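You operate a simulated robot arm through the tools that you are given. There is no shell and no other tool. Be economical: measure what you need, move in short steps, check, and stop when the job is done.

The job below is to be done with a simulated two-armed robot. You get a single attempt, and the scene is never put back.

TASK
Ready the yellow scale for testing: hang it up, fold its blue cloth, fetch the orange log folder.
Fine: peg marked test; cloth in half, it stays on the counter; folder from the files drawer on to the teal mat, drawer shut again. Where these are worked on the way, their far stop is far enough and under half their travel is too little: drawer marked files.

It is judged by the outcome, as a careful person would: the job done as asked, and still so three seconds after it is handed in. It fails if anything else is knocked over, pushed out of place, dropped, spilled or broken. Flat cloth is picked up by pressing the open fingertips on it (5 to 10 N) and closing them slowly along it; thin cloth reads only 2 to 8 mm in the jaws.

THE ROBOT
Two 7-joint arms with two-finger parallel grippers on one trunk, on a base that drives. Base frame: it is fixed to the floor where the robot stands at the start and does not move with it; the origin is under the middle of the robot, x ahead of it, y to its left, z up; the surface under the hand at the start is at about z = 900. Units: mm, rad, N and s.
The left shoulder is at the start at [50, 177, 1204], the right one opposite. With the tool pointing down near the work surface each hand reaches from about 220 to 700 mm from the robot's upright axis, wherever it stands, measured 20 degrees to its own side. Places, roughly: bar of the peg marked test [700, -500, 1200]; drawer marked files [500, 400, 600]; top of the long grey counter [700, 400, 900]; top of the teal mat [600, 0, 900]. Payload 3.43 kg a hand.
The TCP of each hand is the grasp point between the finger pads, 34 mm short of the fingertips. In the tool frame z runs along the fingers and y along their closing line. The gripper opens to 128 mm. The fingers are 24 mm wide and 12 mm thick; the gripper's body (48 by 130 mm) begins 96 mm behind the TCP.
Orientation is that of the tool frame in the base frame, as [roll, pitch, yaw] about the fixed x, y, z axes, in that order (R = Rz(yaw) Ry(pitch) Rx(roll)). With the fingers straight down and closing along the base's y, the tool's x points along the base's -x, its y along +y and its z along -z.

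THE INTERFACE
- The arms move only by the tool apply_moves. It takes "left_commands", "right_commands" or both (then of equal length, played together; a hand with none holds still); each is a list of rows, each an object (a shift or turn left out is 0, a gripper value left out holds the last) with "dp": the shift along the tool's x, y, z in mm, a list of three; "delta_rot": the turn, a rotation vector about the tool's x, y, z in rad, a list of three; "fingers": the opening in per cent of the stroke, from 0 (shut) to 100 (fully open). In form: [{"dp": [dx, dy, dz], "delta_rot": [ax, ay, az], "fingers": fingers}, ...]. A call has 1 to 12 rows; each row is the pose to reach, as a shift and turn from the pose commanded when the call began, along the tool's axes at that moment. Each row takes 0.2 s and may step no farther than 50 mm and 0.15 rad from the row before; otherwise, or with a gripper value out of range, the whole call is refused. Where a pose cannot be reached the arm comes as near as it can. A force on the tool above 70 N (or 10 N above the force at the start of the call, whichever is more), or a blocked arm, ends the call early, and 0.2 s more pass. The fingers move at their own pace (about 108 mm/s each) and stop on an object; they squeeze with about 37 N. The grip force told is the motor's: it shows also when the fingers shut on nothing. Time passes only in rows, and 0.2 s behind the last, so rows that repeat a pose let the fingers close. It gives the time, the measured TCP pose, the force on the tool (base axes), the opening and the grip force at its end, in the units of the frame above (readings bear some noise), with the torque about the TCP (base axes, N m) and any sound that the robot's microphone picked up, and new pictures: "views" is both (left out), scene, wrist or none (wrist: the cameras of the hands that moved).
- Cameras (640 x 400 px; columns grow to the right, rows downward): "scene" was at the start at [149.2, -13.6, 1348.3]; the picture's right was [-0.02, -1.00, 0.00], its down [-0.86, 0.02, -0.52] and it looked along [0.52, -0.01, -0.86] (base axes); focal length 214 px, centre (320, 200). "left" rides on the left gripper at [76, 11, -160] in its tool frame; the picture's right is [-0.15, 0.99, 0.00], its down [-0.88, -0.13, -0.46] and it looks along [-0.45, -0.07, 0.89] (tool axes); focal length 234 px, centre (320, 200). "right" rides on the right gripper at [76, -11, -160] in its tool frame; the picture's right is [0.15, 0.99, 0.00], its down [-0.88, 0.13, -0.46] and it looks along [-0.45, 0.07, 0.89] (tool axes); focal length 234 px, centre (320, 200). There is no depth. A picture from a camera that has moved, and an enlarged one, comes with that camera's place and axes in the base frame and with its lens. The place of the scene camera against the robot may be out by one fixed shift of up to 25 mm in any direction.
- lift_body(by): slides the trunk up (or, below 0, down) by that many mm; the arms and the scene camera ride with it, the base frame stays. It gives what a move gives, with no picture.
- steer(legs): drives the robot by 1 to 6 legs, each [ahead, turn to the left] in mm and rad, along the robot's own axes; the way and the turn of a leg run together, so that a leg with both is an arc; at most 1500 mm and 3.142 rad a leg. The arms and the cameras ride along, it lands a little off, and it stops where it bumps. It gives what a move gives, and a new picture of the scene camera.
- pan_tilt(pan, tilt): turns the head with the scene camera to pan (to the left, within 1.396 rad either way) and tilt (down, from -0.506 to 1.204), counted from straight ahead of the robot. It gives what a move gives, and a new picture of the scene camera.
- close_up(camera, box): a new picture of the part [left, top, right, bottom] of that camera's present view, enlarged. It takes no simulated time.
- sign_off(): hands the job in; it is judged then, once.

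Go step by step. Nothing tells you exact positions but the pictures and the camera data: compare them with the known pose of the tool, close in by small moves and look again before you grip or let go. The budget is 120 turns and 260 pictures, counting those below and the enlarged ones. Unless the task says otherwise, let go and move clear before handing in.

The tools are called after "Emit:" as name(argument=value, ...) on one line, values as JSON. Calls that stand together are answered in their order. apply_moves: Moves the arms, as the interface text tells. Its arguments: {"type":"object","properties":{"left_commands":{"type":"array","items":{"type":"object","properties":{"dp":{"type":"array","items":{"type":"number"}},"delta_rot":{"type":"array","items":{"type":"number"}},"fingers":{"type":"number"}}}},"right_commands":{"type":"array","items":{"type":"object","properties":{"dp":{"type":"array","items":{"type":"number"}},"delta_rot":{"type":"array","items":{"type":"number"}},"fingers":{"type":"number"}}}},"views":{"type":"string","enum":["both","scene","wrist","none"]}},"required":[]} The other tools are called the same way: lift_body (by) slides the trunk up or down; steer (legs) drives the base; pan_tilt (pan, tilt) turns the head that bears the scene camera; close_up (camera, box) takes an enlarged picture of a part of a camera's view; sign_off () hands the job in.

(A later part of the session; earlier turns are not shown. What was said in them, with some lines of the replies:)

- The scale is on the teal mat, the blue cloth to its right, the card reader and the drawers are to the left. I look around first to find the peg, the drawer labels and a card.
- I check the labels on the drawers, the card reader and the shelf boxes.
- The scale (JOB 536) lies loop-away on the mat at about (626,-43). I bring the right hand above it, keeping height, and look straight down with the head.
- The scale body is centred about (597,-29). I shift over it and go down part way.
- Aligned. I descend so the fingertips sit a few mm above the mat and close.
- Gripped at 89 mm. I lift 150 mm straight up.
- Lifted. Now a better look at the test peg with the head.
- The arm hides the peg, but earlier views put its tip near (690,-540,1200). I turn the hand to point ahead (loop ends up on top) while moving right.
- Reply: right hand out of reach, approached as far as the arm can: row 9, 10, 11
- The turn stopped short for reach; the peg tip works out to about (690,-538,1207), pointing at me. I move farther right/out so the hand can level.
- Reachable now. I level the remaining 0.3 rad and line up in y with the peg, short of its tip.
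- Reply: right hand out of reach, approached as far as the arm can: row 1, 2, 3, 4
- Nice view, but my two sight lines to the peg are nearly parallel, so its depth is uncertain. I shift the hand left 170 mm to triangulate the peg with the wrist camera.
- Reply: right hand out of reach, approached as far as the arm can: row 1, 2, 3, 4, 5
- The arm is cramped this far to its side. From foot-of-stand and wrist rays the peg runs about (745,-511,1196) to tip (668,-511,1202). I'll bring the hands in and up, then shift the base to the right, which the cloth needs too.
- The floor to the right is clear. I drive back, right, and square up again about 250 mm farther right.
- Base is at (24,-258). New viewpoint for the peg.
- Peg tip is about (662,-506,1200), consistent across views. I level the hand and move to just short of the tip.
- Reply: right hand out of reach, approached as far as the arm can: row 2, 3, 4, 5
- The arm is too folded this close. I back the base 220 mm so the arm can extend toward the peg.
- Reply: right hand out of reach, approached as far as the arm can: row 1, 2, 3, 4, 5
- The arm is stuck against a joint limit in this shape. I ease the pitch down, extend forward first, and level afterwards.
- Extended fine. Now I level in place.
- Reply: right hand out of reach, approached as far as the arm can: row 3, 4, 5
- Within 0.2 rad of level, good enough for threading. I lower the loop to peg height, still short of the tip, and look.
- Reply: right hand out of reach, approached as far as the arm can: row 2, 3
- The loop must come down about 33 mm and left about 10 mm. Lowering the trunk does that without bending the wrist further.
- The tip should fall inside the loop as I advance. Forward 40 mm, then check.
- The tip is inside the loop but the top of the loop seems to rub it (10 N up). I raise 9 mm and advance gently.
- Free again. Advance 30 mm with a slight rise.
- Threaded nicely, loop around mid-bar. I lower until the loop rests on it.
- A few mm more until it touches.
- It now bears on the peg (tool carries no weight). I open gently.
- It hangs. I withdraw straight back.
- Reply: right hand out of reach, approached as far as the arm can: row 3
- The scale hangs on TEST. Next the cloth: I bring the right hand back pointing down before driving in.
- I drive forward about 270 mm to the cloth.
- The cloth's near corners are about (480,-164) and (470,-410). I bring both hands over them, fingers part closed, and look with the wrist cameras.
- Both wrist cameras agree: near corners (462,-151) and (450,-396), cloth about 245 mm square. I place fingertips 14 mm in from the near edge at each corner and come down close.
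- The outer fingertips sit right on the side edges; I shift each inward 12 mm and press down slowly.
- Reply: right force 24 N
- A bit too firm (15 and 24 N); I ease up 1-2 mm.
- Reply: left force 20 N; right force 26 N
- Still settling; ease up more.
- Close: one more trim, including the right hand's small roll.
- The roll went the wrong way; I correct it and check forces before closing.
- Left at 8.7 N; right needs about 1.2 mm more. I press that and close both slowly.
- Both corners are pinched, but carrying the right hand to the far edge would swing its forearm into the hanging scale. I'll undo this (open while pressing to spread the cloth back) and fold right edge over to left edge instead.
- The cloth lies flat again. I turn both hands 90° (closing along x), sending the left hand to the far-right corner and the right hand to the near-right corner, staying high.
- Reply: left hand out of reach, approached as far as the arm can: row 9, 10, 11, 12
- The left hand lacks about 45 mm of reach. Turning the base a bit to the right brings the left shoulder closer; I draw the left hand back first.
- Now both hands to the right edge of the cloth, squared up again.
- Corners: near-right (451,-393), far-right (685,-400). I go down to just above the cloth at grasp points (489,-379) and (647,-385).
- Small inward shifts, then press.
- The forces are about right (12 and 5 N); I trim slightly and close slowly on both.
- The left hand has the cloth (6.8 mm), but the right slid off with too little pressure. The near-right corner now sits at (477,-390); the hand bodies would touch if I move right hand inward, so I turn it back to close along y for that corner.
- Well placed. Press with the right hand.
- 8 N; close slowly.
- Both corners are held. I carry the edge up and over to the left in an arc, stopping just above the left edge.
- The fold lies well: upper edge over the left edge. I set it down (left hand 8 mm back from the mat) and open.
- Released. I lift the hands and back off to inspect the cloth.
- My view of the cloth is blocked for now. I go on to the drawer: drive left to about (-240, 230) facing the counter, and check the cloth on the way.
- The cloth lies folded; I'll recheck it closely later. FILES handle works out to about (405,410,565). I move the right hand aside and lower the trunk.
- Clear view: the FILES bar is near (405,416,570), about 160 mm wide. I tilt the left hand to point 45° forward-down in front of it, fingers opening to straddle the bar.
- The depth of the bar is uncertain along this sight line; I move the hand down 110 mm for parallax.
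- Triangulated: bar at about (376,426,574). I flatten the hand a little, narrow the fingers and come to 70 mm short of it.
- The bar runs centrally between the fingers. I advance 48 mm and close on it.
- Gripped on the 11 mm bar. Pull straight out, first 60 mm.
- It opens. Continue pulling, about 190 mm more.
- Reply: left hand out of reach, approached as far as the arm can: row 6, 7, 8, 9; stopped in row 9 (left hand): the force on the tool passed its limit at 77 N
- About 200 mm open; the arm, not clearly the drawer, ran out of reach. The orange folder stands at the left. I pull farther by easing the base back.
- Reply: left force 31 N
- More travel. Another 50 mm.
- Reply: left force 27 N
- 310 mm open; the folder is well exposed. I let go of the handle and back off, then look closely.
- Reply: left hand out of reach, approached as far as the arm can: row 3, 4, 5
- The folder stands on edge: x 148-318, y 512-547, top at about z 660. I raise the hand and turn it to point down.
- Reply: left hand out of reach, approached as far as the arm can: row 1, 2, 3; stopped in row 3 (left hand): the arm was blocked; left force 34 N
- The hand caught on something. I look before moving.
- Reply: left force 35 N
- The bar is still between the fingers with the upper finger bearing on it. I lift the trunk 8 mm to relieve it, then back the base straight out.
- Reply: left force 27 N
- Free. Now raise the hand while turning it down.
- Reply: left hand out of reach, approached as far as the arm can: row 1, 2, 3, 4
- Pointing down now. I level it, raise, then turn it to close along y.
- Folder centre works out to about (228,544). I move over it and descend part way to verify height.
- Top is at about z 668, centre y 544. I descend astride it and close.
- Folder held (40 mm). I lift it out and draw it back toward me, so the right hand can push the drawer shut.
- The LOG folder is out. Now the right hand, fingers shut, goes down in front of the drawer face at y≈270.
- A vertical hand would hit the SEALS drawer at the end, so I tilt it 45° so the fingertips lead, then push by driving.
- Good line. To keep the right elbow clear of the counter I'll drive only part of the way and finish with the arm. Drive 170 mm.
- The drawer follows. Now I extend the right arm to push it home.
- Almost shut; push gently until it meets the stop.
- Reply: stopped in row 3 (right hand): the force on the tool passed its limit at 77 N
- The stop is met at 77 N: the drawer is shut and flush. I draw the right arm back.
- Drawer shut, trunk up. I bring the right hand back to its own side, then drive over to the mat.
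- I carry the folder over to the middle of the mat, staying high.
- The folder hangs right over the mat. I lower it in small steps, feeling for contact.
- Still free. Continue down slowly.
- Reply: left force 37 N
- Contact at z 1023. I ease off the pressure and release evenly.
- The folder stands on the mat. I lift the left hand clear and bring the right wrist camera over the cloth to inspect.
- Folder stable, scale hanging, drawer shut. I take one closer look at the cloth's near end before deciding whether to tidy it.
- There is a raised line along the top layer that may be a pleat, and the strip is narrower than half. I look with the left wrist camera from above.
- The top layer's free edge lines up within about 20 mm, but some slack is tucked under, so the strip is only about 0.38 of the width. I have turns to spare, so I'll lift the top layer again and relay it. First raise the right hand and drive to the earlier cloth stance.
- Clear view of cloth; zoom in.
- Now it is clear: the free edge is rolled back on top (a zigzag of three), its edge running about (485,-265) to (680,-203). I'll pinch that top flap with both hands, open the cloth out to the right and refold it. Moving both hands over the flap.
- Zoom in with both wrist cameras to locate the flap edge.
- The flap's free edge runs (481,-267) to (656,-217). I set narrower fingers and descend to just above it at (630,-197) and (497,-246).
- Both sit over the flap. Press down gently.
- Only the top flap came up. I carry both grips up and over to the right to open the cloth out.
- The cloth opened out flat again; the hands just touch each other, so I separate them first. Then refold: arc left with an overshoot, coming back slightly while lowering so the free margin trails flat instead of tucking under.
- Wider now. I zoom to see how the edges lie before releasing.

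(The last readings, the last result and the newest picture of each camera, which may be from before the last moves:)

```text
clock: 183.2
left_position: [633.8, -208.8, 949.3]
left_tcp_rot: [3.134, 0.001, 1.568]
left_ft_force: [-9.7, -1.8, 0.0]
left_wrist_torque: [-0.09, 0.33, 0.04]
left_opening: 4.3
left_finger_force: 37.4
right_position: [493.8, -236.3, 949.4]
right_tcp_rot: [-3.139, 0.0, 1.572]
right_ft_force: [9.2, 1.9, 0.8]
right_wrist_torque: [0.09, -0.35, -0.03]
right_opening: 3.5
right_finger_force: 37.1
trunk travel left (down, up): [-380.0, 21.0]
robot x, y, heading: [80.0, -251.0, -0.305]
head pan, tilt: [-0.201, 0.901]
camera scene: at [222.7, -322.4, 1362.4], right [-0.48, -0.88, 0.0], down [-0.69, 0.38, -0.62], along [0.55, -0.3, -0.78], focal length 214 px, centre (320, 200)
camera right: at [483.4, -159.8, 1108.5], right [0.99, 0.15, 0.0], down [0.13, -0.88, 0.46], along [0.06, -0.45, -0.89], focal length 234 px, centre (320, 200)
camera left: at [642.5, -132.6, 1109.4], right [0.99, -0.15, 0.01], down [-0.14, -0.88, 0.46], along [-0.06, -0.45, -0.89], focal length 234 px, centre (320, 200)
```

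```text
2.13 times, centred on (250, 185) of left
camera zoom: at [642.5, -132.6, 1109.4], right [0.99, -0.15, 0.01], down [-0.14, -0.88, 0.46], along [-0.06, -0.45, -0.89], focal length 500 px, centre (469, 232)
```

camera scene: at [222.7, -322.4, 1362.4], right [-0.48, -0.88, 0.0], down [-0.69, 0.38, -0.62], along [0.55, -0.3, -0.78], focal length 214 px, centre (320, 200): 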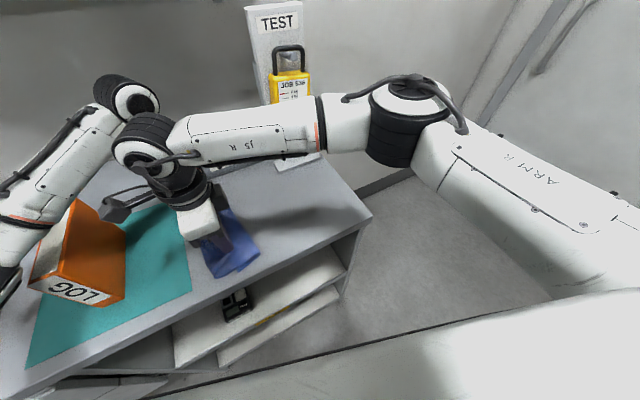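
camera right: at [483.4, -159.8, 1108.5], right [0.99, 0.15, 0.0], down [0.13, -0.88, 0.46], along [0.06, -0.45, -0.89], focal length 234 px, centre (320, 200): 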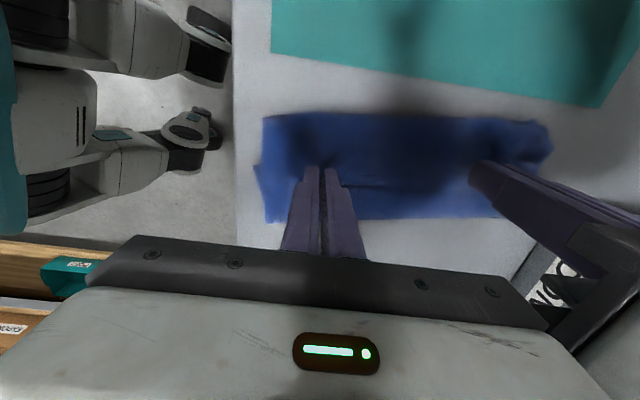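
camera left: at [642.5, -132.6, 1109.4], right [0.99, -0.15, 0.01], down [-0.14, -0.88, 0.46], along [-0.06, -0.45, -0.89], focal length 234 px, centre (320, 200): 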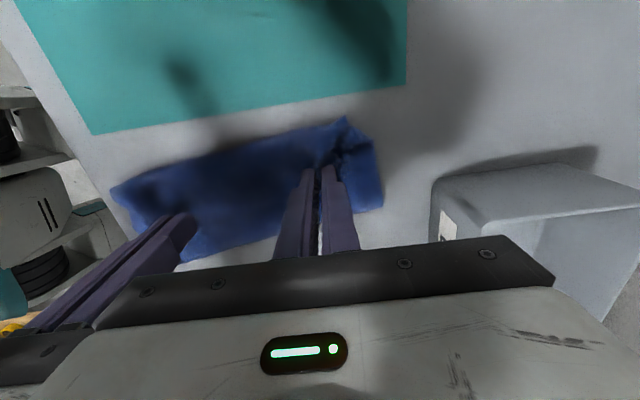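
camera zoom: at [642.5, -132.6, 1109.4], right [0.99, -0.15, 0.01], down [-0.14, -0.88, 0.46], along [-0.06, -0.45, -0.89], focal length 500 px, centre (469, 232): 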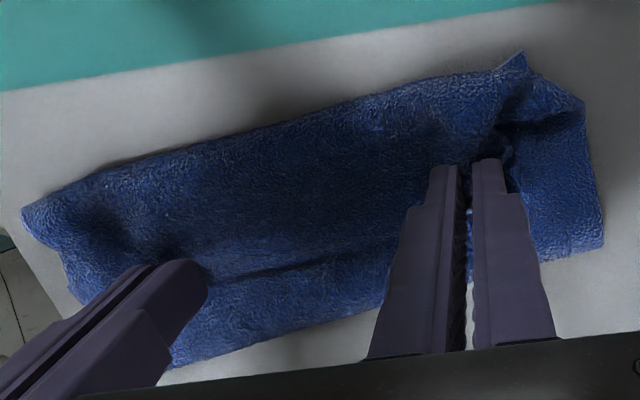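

I see the cause: the pinch keeps the free edge on the right of the fingers, so a flap rolls back whenever I set it down. So I pull the sheet upright over the true middle crease first, then lean it left and let go from about 50 mm up so it falls open to the left edge.

Emit:
apply_moves(left_commands=[{"dp": [0, 0, -30]}, {"dp": [-15, 0, -65]}, {"dp": [-45, 0, -92]}, {"dp": [-75, 0, -96]}, {"dp": [-92, 0, -90]}, {"dp": [-92, 0, -90]}, {"dp": [-60, 0, -92]}, {"dp": [-22, 0, -76]}, {"dp": [3, 0, -52]}, {"dp": [18, 0, -38], "fingers": 12}, {"dp": [28, 0, -40], "fingers": 30}, {"dp": [28, 0, -75], "fingers": 30}], right_commands=[{"dp": [0, 0, -30]}, {"dp": [-13, 0, -65]}, {"dp": [-40, 0, -92]}, {"dp": [-67, 0, -96]}, {"dp": [-84, 0, -90]}, {"dp": [-84, 0, -90]}, {"dp": [-52, 0, -92]}, {"dp": [-14, 0, -76]}, {"dp": [11, 0, -52]}, {"dp": [26, 0, -38], "fingers": 12}, {"dp": [36, 0, -40], "fingers": 30}, {"dp": [36, 0, -75], "fingers": 30}], views="both")

```text
clock: 185.8
left_position: [630.2, -184.3, 1024.1]
left_tcp_rot: [3.135, 0.002, 1.568]
left_ft_force: [-0.1, 0.0, 0.3]
left_wrist_torque: [0.04, -0.01, 0.01]
left_opening: 38.3
left_finger_force: 0.1
right_position: [492.7, -198.8, 1024.2]
right_tcp_rot: [-3.138, 0.0, 1.57]
right_ft_force: [-0.3, 0.7, -0.3]
right_wrist_torque: [0.02, -0.01, 0.0]
right_opening: 38.5
right_finger_force: 0.0
trunk travel left (down, up): [-380.0, 21.0]
robot x, y, heading: [78.3, -256.0, -0.302]
head pan, tilt: [-0.201, 0.901]
camera scene: at [222.0, -322.5, 1362.4], right [-0.48, -0.88, 0.0], down [-0.69, 0.38, -0.62], along [0.55, -0.3, -0.78], focal length 214 px, centre (320, 200)
camera right: at [483.0, -123.2, 1184.1], right [0.99, 0.15, 0.0], down [0.13, -0.88, 0.46], along [0.06, -0.45, -0.89], focal length 234 px, centre (320, 200)
camera left: at [638.2, -107.1, 1183.4], right [0.99, -0.15, 0.01], down [-0.14, -0.88, 0.46], along [-0.06, -0.45, -0.89], focal length 234 px, centre (320, 200)
```

scene: 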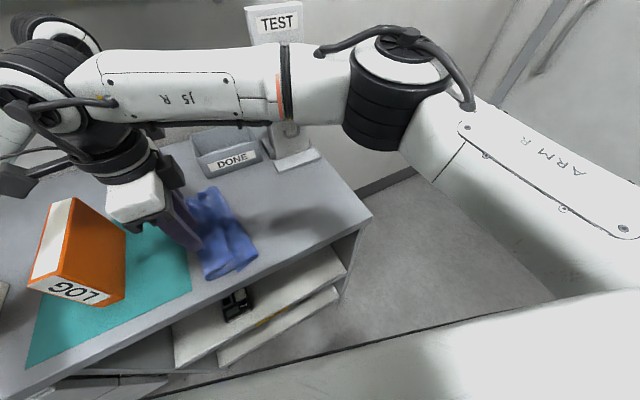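
right: 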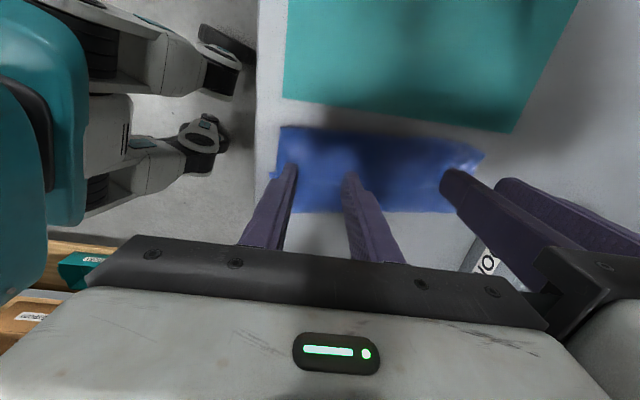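
left: 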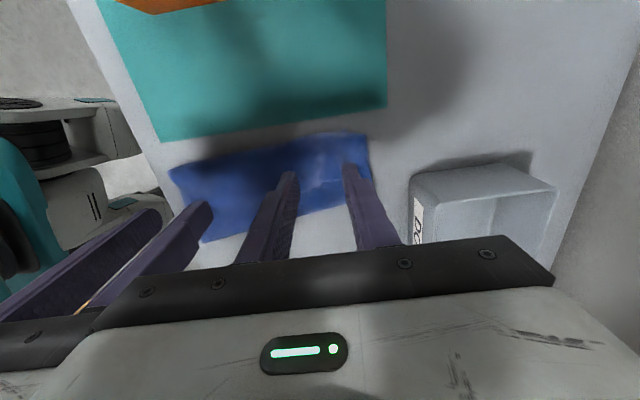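

Released. I lift the hands higher and look at the result.

Emit:
apply_moves(left_commands=[{"dp": [20, 0, -30]}, {"dp": [50, -10, -60]}, {"dp": [85, -20, -90]}, {"dp": [120, -30, -110]}, {"dp": [140, -30, -120]}], right_commands=[{"dp": [-30, -10, -30]}, {"dp": [-70, -20, -60]}, {"dp": [-115, -30, -80]}, {"dp": [-160, -40, -80]}, {"dp": [-200, -50, -80]}], views="none")

Emit:
close_up(camera="scene", box=[160, 160, 290, 290])

Emit:
close_up(camera="left", box=[120, 100, 420, 290])

```text
refused: row 2 steps farther than a row can; nothing moved
```

```text
3.08 times, centred on (225, 225) of scene
camera zoom: at [222.0, -322.5, 1362.4], right [-0.48, -0.88, 0.0], down [-0.69, 0.38, -0.62], along [0.55, -0.3, -0.78], focal length 660 px, centre (612, 123)
```

zoom: 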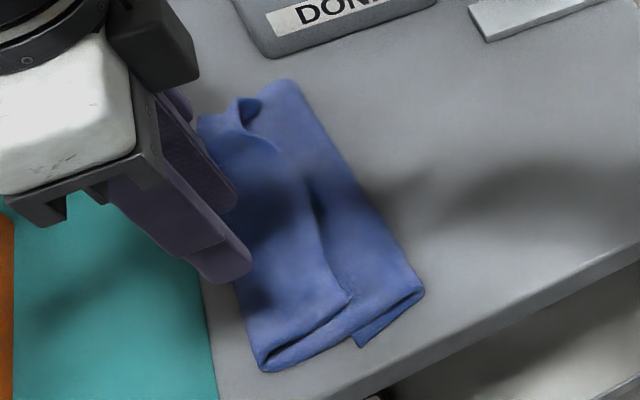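

```text
2.11 times, centred on (270, 195) of left
camera zoom: at [638.2, -107.1, 1183.4], right [0.99, -0.15, 0.01], down [-0.14, -0.88, 0.46], along [-0.06, -0.45, -0.89], focal length 493 px, centre (425, 210)
```

zoom: 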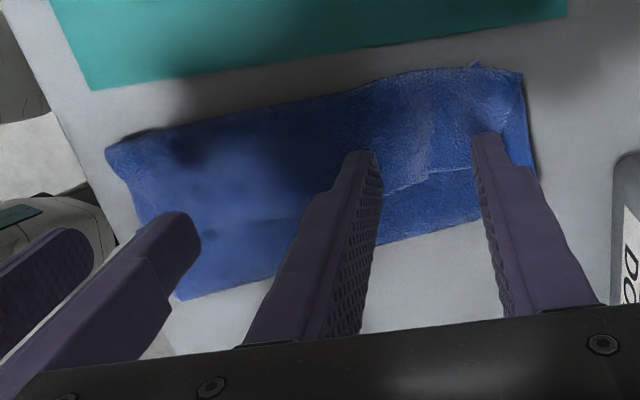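

The crease is better placed now, but a cuff of about 55 mm still lies folded back on top. I'll pinch the cuff right at its free edge and flip it over to the left. Moving over it.

Emit:
apply_moves(left_commands=[{"dp": [-15, 1, 10], "fingers": 19}, {"dp": [-31, 2, 35]}, {"dp": [-31, 2, 65]}, {"dp": [-31, 2, 74]}, {"dp": [-31, 2, 74]}], right_commands=[{"dp": [-16, 4, 10], "fingers": 19}, {"dp": [-33, 7, 35]}, {"dp": [-33, 7, 65]}, {"dp": [-33, 7, 74]}, {"dp": [-33, 7, 74]}], views="none")

Emit:
close_up(camera="right", box=[240, 70, 510, 240])

Emit:
close_up(camera="left", box=[140, 80, 400, 250])

```text
clock: 187.1
left_position: [633.6, -213.9, 950.8]
left_tcp_rot: [3.135, 0.002, 1.569]
left_ft_force: [-0.2, 0.4, 0.1]
left_wrist_torque: [0.0, 0.0, -0.01]
left_opening: 24.6
left_finger_force: 0.1
right_position: [497.4, -232.5, 948.8]
right_tcp_rot: [-3.138, 0.003, 1.57]
right_ft_force: [-0.5, 0.2, -0.5]
right_wrist_torque: [0.03, -0.02, 0.01]
right_opening: 24.1
right_finger_force: 0.1
trunk travel left (down, up): [-380.0, 21.0]
robot x, y, heading: [82.9, -251.5, -0.297]
head pan, tilt: [-0.201, 0.901]
```

```text
2.35 times, centred on (375, 155) of right
camera zoom: at [488.4, -156.3, 1109.2], right [0.99, 0.15, 0.0], down [0.13, -0.88, 0.46], along [0.06, -0.45, -0.89], focal length 551 px, centre (191, 306)
```

zoom: 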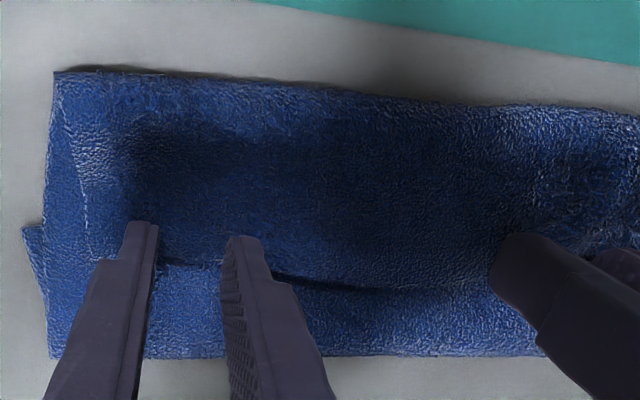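

```text
2.35 times, centred on (270, 165) of left
camera zoom: at [643.1, -139.1, 1109.6], right [0.99, -0.15, 0.01], down [-0.14, -0.88, 0.46], along [-0.06, -0.45, -0.89], focal length 551 px, centre (438, 282)
```

zoom: 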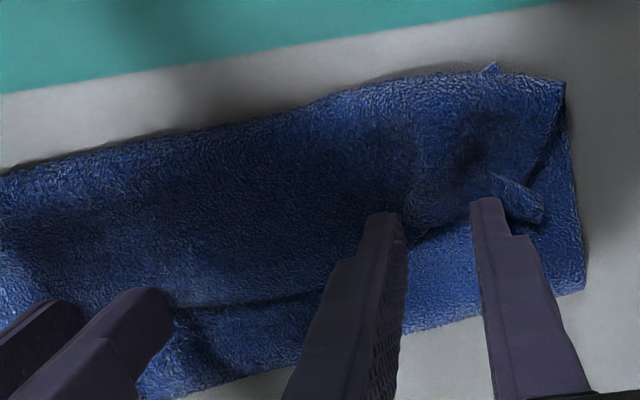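

Fingers sit right at the cuff's edge. Press.

Emit:
apply_moves(left_commands=[{"dp": [3, 0, 3]}, {"dp": [3, 0, 6]}, {"dp": [3, 0, 8.5]}, {"dp": [3, 0, 8.5]}, {"dp": [3, 0, 8.5]}], right_commands=[{"dp": [3, 0, 3]}, {"dp": [3, 0, 6]}, {"dp": [3, 0, 8.5]}, {"dp": [3, 0, 8.5]}, {"dp": [3, 0, 8.5]}], views="none")

```text
clock: 188.2
left_position: [634.4, -213.3, 943.3]
left_tcp_rot: [3.133, 0.003, 1.569]
left_ft_force: [-1.1, -1.9, 8.6]
left_wrist_torque: [-0.01, 0.06, 0.0]
left_opening: 24.4
left_finger_force: 0.2
right_position: [498.9, -228.1, 942.7]
right_tcp_rot: [3.14, 0.001, 1.569]
right_ft_force: [1.3, -1.7, 8.5]
right_wrist_torque: [-0.04, -0.03, 0.01]
right_opening: 24.5
right_finger_force: 0.1
trunk travel left (down, up): [-380.0, 21.0]
robot x, y, heading: [78.1, -253.7, -0.3]
head pan, tilt: [-0.201, 0.901]
```

8.5 N on both. From the geometry the cloth's own left edge is slanted: (432,-237) to (660,-161). I close, then pull the sheet upright over the true crease (parallel to that edge) and lay it back aligned with it.

Emit:
apply_moves(left_commands=[{"fingers": 16}, {"fingers": 13}, {"fingers": 10}, {"fingers": 7}, {"fingers": 4}, {"fingers": 1}, {"fingers": 0}, {"fingers": 0}], right_commands=[{"fingers": 16}, {"fingers": 13}, {"fingers": 10}, {"fingers": 7}, {"fingers": 4}, {"fingers": 1}, {"fingers": 0}, {"fingers": 0}], views="none")

Emit:
apply_moves(left_commands=[{"dp": [0, 0, -30]}, {"dp": [-18, 6, -62]}, {"dp": [-45, 13, -90]}, {"dp": [-70, 20, -98]}, {"dp": [-82, 23, -92]}, {"dp": [-82, 23, -92]}, {"dp": [-48, 15, -94]}, {"dp": [-12, 3, -78]}, {"dp": [17, -7, -55]}, {"dp": [27, -11, -30]}, {"dp": [24, -12, -12]}, {"dp": [22, -12, -5]}], right_commands=[{"dp": [0, 0, -30]}, {"dp": [-25, 4, -62]}, {"dp": [-65, 9, -90]}, {"dp": [-105, 14, -98]}, {"dp": [-118, 16, -92]}, {"dp": [-118, 16, -92]}, {"dp": [-80, 8, -94]}, {"dp": [-42, -4, -78]}, {"dp": [-12, -14, -55]}, {"dp": [-4, -18, -30]}, {"dp": [-8, -19, -12]}, {"dp": [-10, -19, -5]}], views="both")

```text
clock: 190.1
left_position: [634.9, -212.2, 944.0]
left_tcp_rot: [3.134, 0.001, 1.569]
left_ft_force: [-5.4, 0.4, 6.6]
left_wrist_torque: [0.04, 0.2, -0.01]
left_opening: 3.8
left_finger_force: 37.4
right_position: [499.7, -227.9, 942.0]
right_tcp_rot: [-3.141, 0.002, 1.569]
right_ft_force: [6.4, 0.6, 9.7]
right_wrist_torque: [0.05, -0.19, -0.05]
right_opening: 3.2
right_finger_force: 36.8
trunk travel left (down, up): [-380.0, 21.0]
robot x, y, heading: [77.9, -255.3, -0.3]
head pan, tilt: [-0.201, 0.901]
```

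```text
clock: 192.7
left_position: [621.3, -189.4, 946.5]
left_tcp_rot: [3.139, 0.006, 1.565]
left_ft_force: [-20.6, -8.0, 0.8]
left_wrist_torque: [-0.25, 0.75, 0.21]
left_opening: 3.3
left_finger_force: 36.6
right_position: [481.9, -237.3, 948.0]
right_tcp_rot: [3.138, 0.0, 1.572]
right_ft_force: [20.0, 8.9, 2.4]
right_wrist_torque: [0.32, -0.73, -0.12]
right_opening: 3.8
right_finger_force: 37.1
trunk travel left (down, up): [-380.0, 21.0]
robot x, y, heading: [79.2, -252.9, -0.305]
head pan, tilt: [-0.201, 0.901]
camera scene: at [222.5, -322.1, 1362.5], right [-0.48, -0.88, 0.0], down [-0.69, 0.38, -0.62], along [0.55, -0.3, -0.78], focal length 214 px, centre (320, 200)
camera right: at [469.9, -162.1, 1108.4], right [0.99, 0.15, 0.0], down [0.13, -0.88, 0.46], along [0.07, -0.45, -0.89], focal length 234 px, centre (320, 200)
camera left: at [630.9, -112.5, 1106.1], right [0.99, -0.15, 0.0], down [-0.14, -0.88, 0.46], along [-0.07, -0.45, -0.89], focal length 234 px, centre (320, 200)
```

scene: 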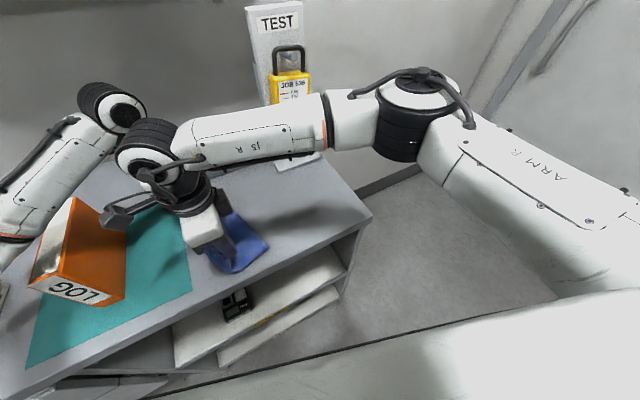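
right: 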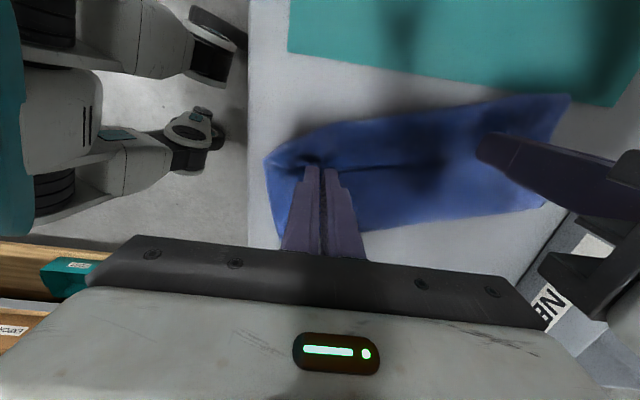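
left: 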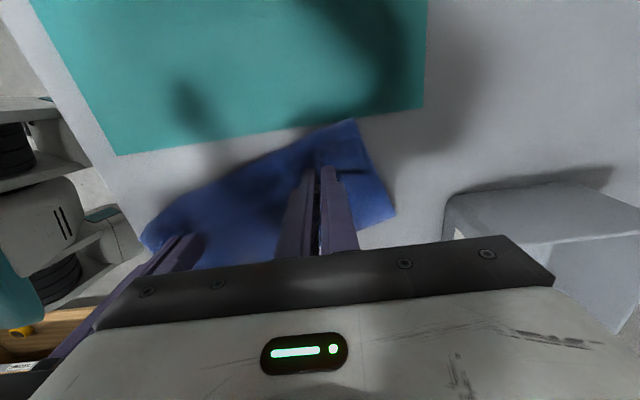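

It now lies wider and parallel to its left edge. I release, lift and move the hands away.

Emit:
apply_moves(left_commands=[{"fingers": 5}, {"fingers": 12}, {"fingers": 20}, {"dp": [0, 0, -25], "fingers": 20}, {"dp": [0, 0, -70]}, {"dp": [20, 0, -110]}, {"dp": [50, -15, -145]}, {"dp": [85, -30, -165]}, {"dp": [115, -40, -180]}], right_commands=[{"fingers": 5}, {"fingers": 12}, {"fingers": 20}, {"dp": [0, 0, -25], "fingers": 20}, {"dp": [0, 0, -70]}, {"dp": [-20, -10, -105]}, {"dp": [-60, -20, -125]}, {"dp": [-105, -30, -135]}, {"dp": [-150, -40, -140]}], views="none")

Emit:
close_up(camera="scene", box=[160, 160, 290, 290])

Emit:
close_up(camera="left", box=[80, 80, 400, 280])

```text
clock: 194.7
left_position: [580.6, -74.5, 1125.7]
left_tcp_rot: [3.135, 0.002, 1.568]
left_ft_force: [-0.1, 0.4, -0.5]
left_wrist_torque: [0.04, 0.02, -0.02]
left_opening: 25.7
left_finger_force: 0.0
right_position: [443.6, -388.9, 1084.9]
right_tcp_rot: [-3.141, 0.0, 1.572]
right_ft_force: [-0.7, -0.1, -0.6]
right_wrist_torque: [0.04, -0.03, 0.03]
right_opening: 25.6
right_finger_force: 0.0
trunk travel left (down, up): [-380.0, 21.0]
robot x, y, heading: [73.3, -253.9, -0.303]
head pan, tilt: [-0.201, 0.901]
```

```text
3.08 times, centred on (225, 225) of scene
camera zoom: at [221.9, -323.1, 1362.4], right [-0.48, -0.88, 0.0], down [-0.69, 0.38, -0.62], along [0.55, -0.3, -0.78], focal length 660 px, centre (612, 123)
```

zoom: 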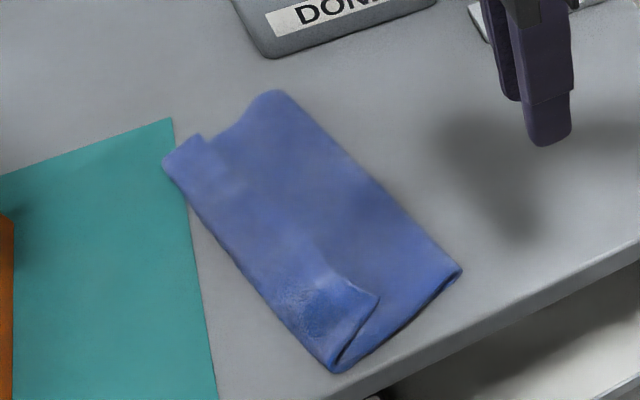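

```text
2.00 times, centred on (240, 180) of left
camera zoom: at [589.5, 1.5, 1283.7], right [0.99, -0.15, 0.01], down [-0.14, -0.88, 0.46], along [-0.06, -0.45, -0.89], focal length 468 px, centre (480, 240)
```

zoom: 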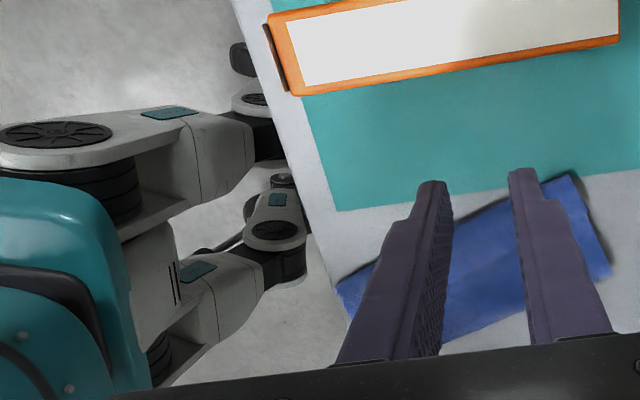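

The cloth now lies as a flat, aligned half fold on the counter. The scale hangs on TEST, the LOG folder stands on the teal mat and the FILES drawer is shut, with both hands empty and clear, so I hand it in.

Emit:
sign_off()

```text
The job is handed in.
```

I handed the job in with all three parts done, though the cloth fold is not exact.

- **Scale:** it hangs by its loop on the TEST peg.
- **Cloth:** it is folded once and lies flat on the counter. It is about 105 mm wide, where an exact half would be about 122 mm, with a narrow cuff of edge turned back. Its far-left corner seems to overlap the teal mat by about 10 mm.
- **Folder:** the orange LOG folder stands upright on the teal mat.
- **Drawer:** I opened the FILES drawer about 310 mm, took the folder out, and pushed the drawer shut until it met its stop.

I saw nothing else knocked over or moved, but I did not check every item again at the end.
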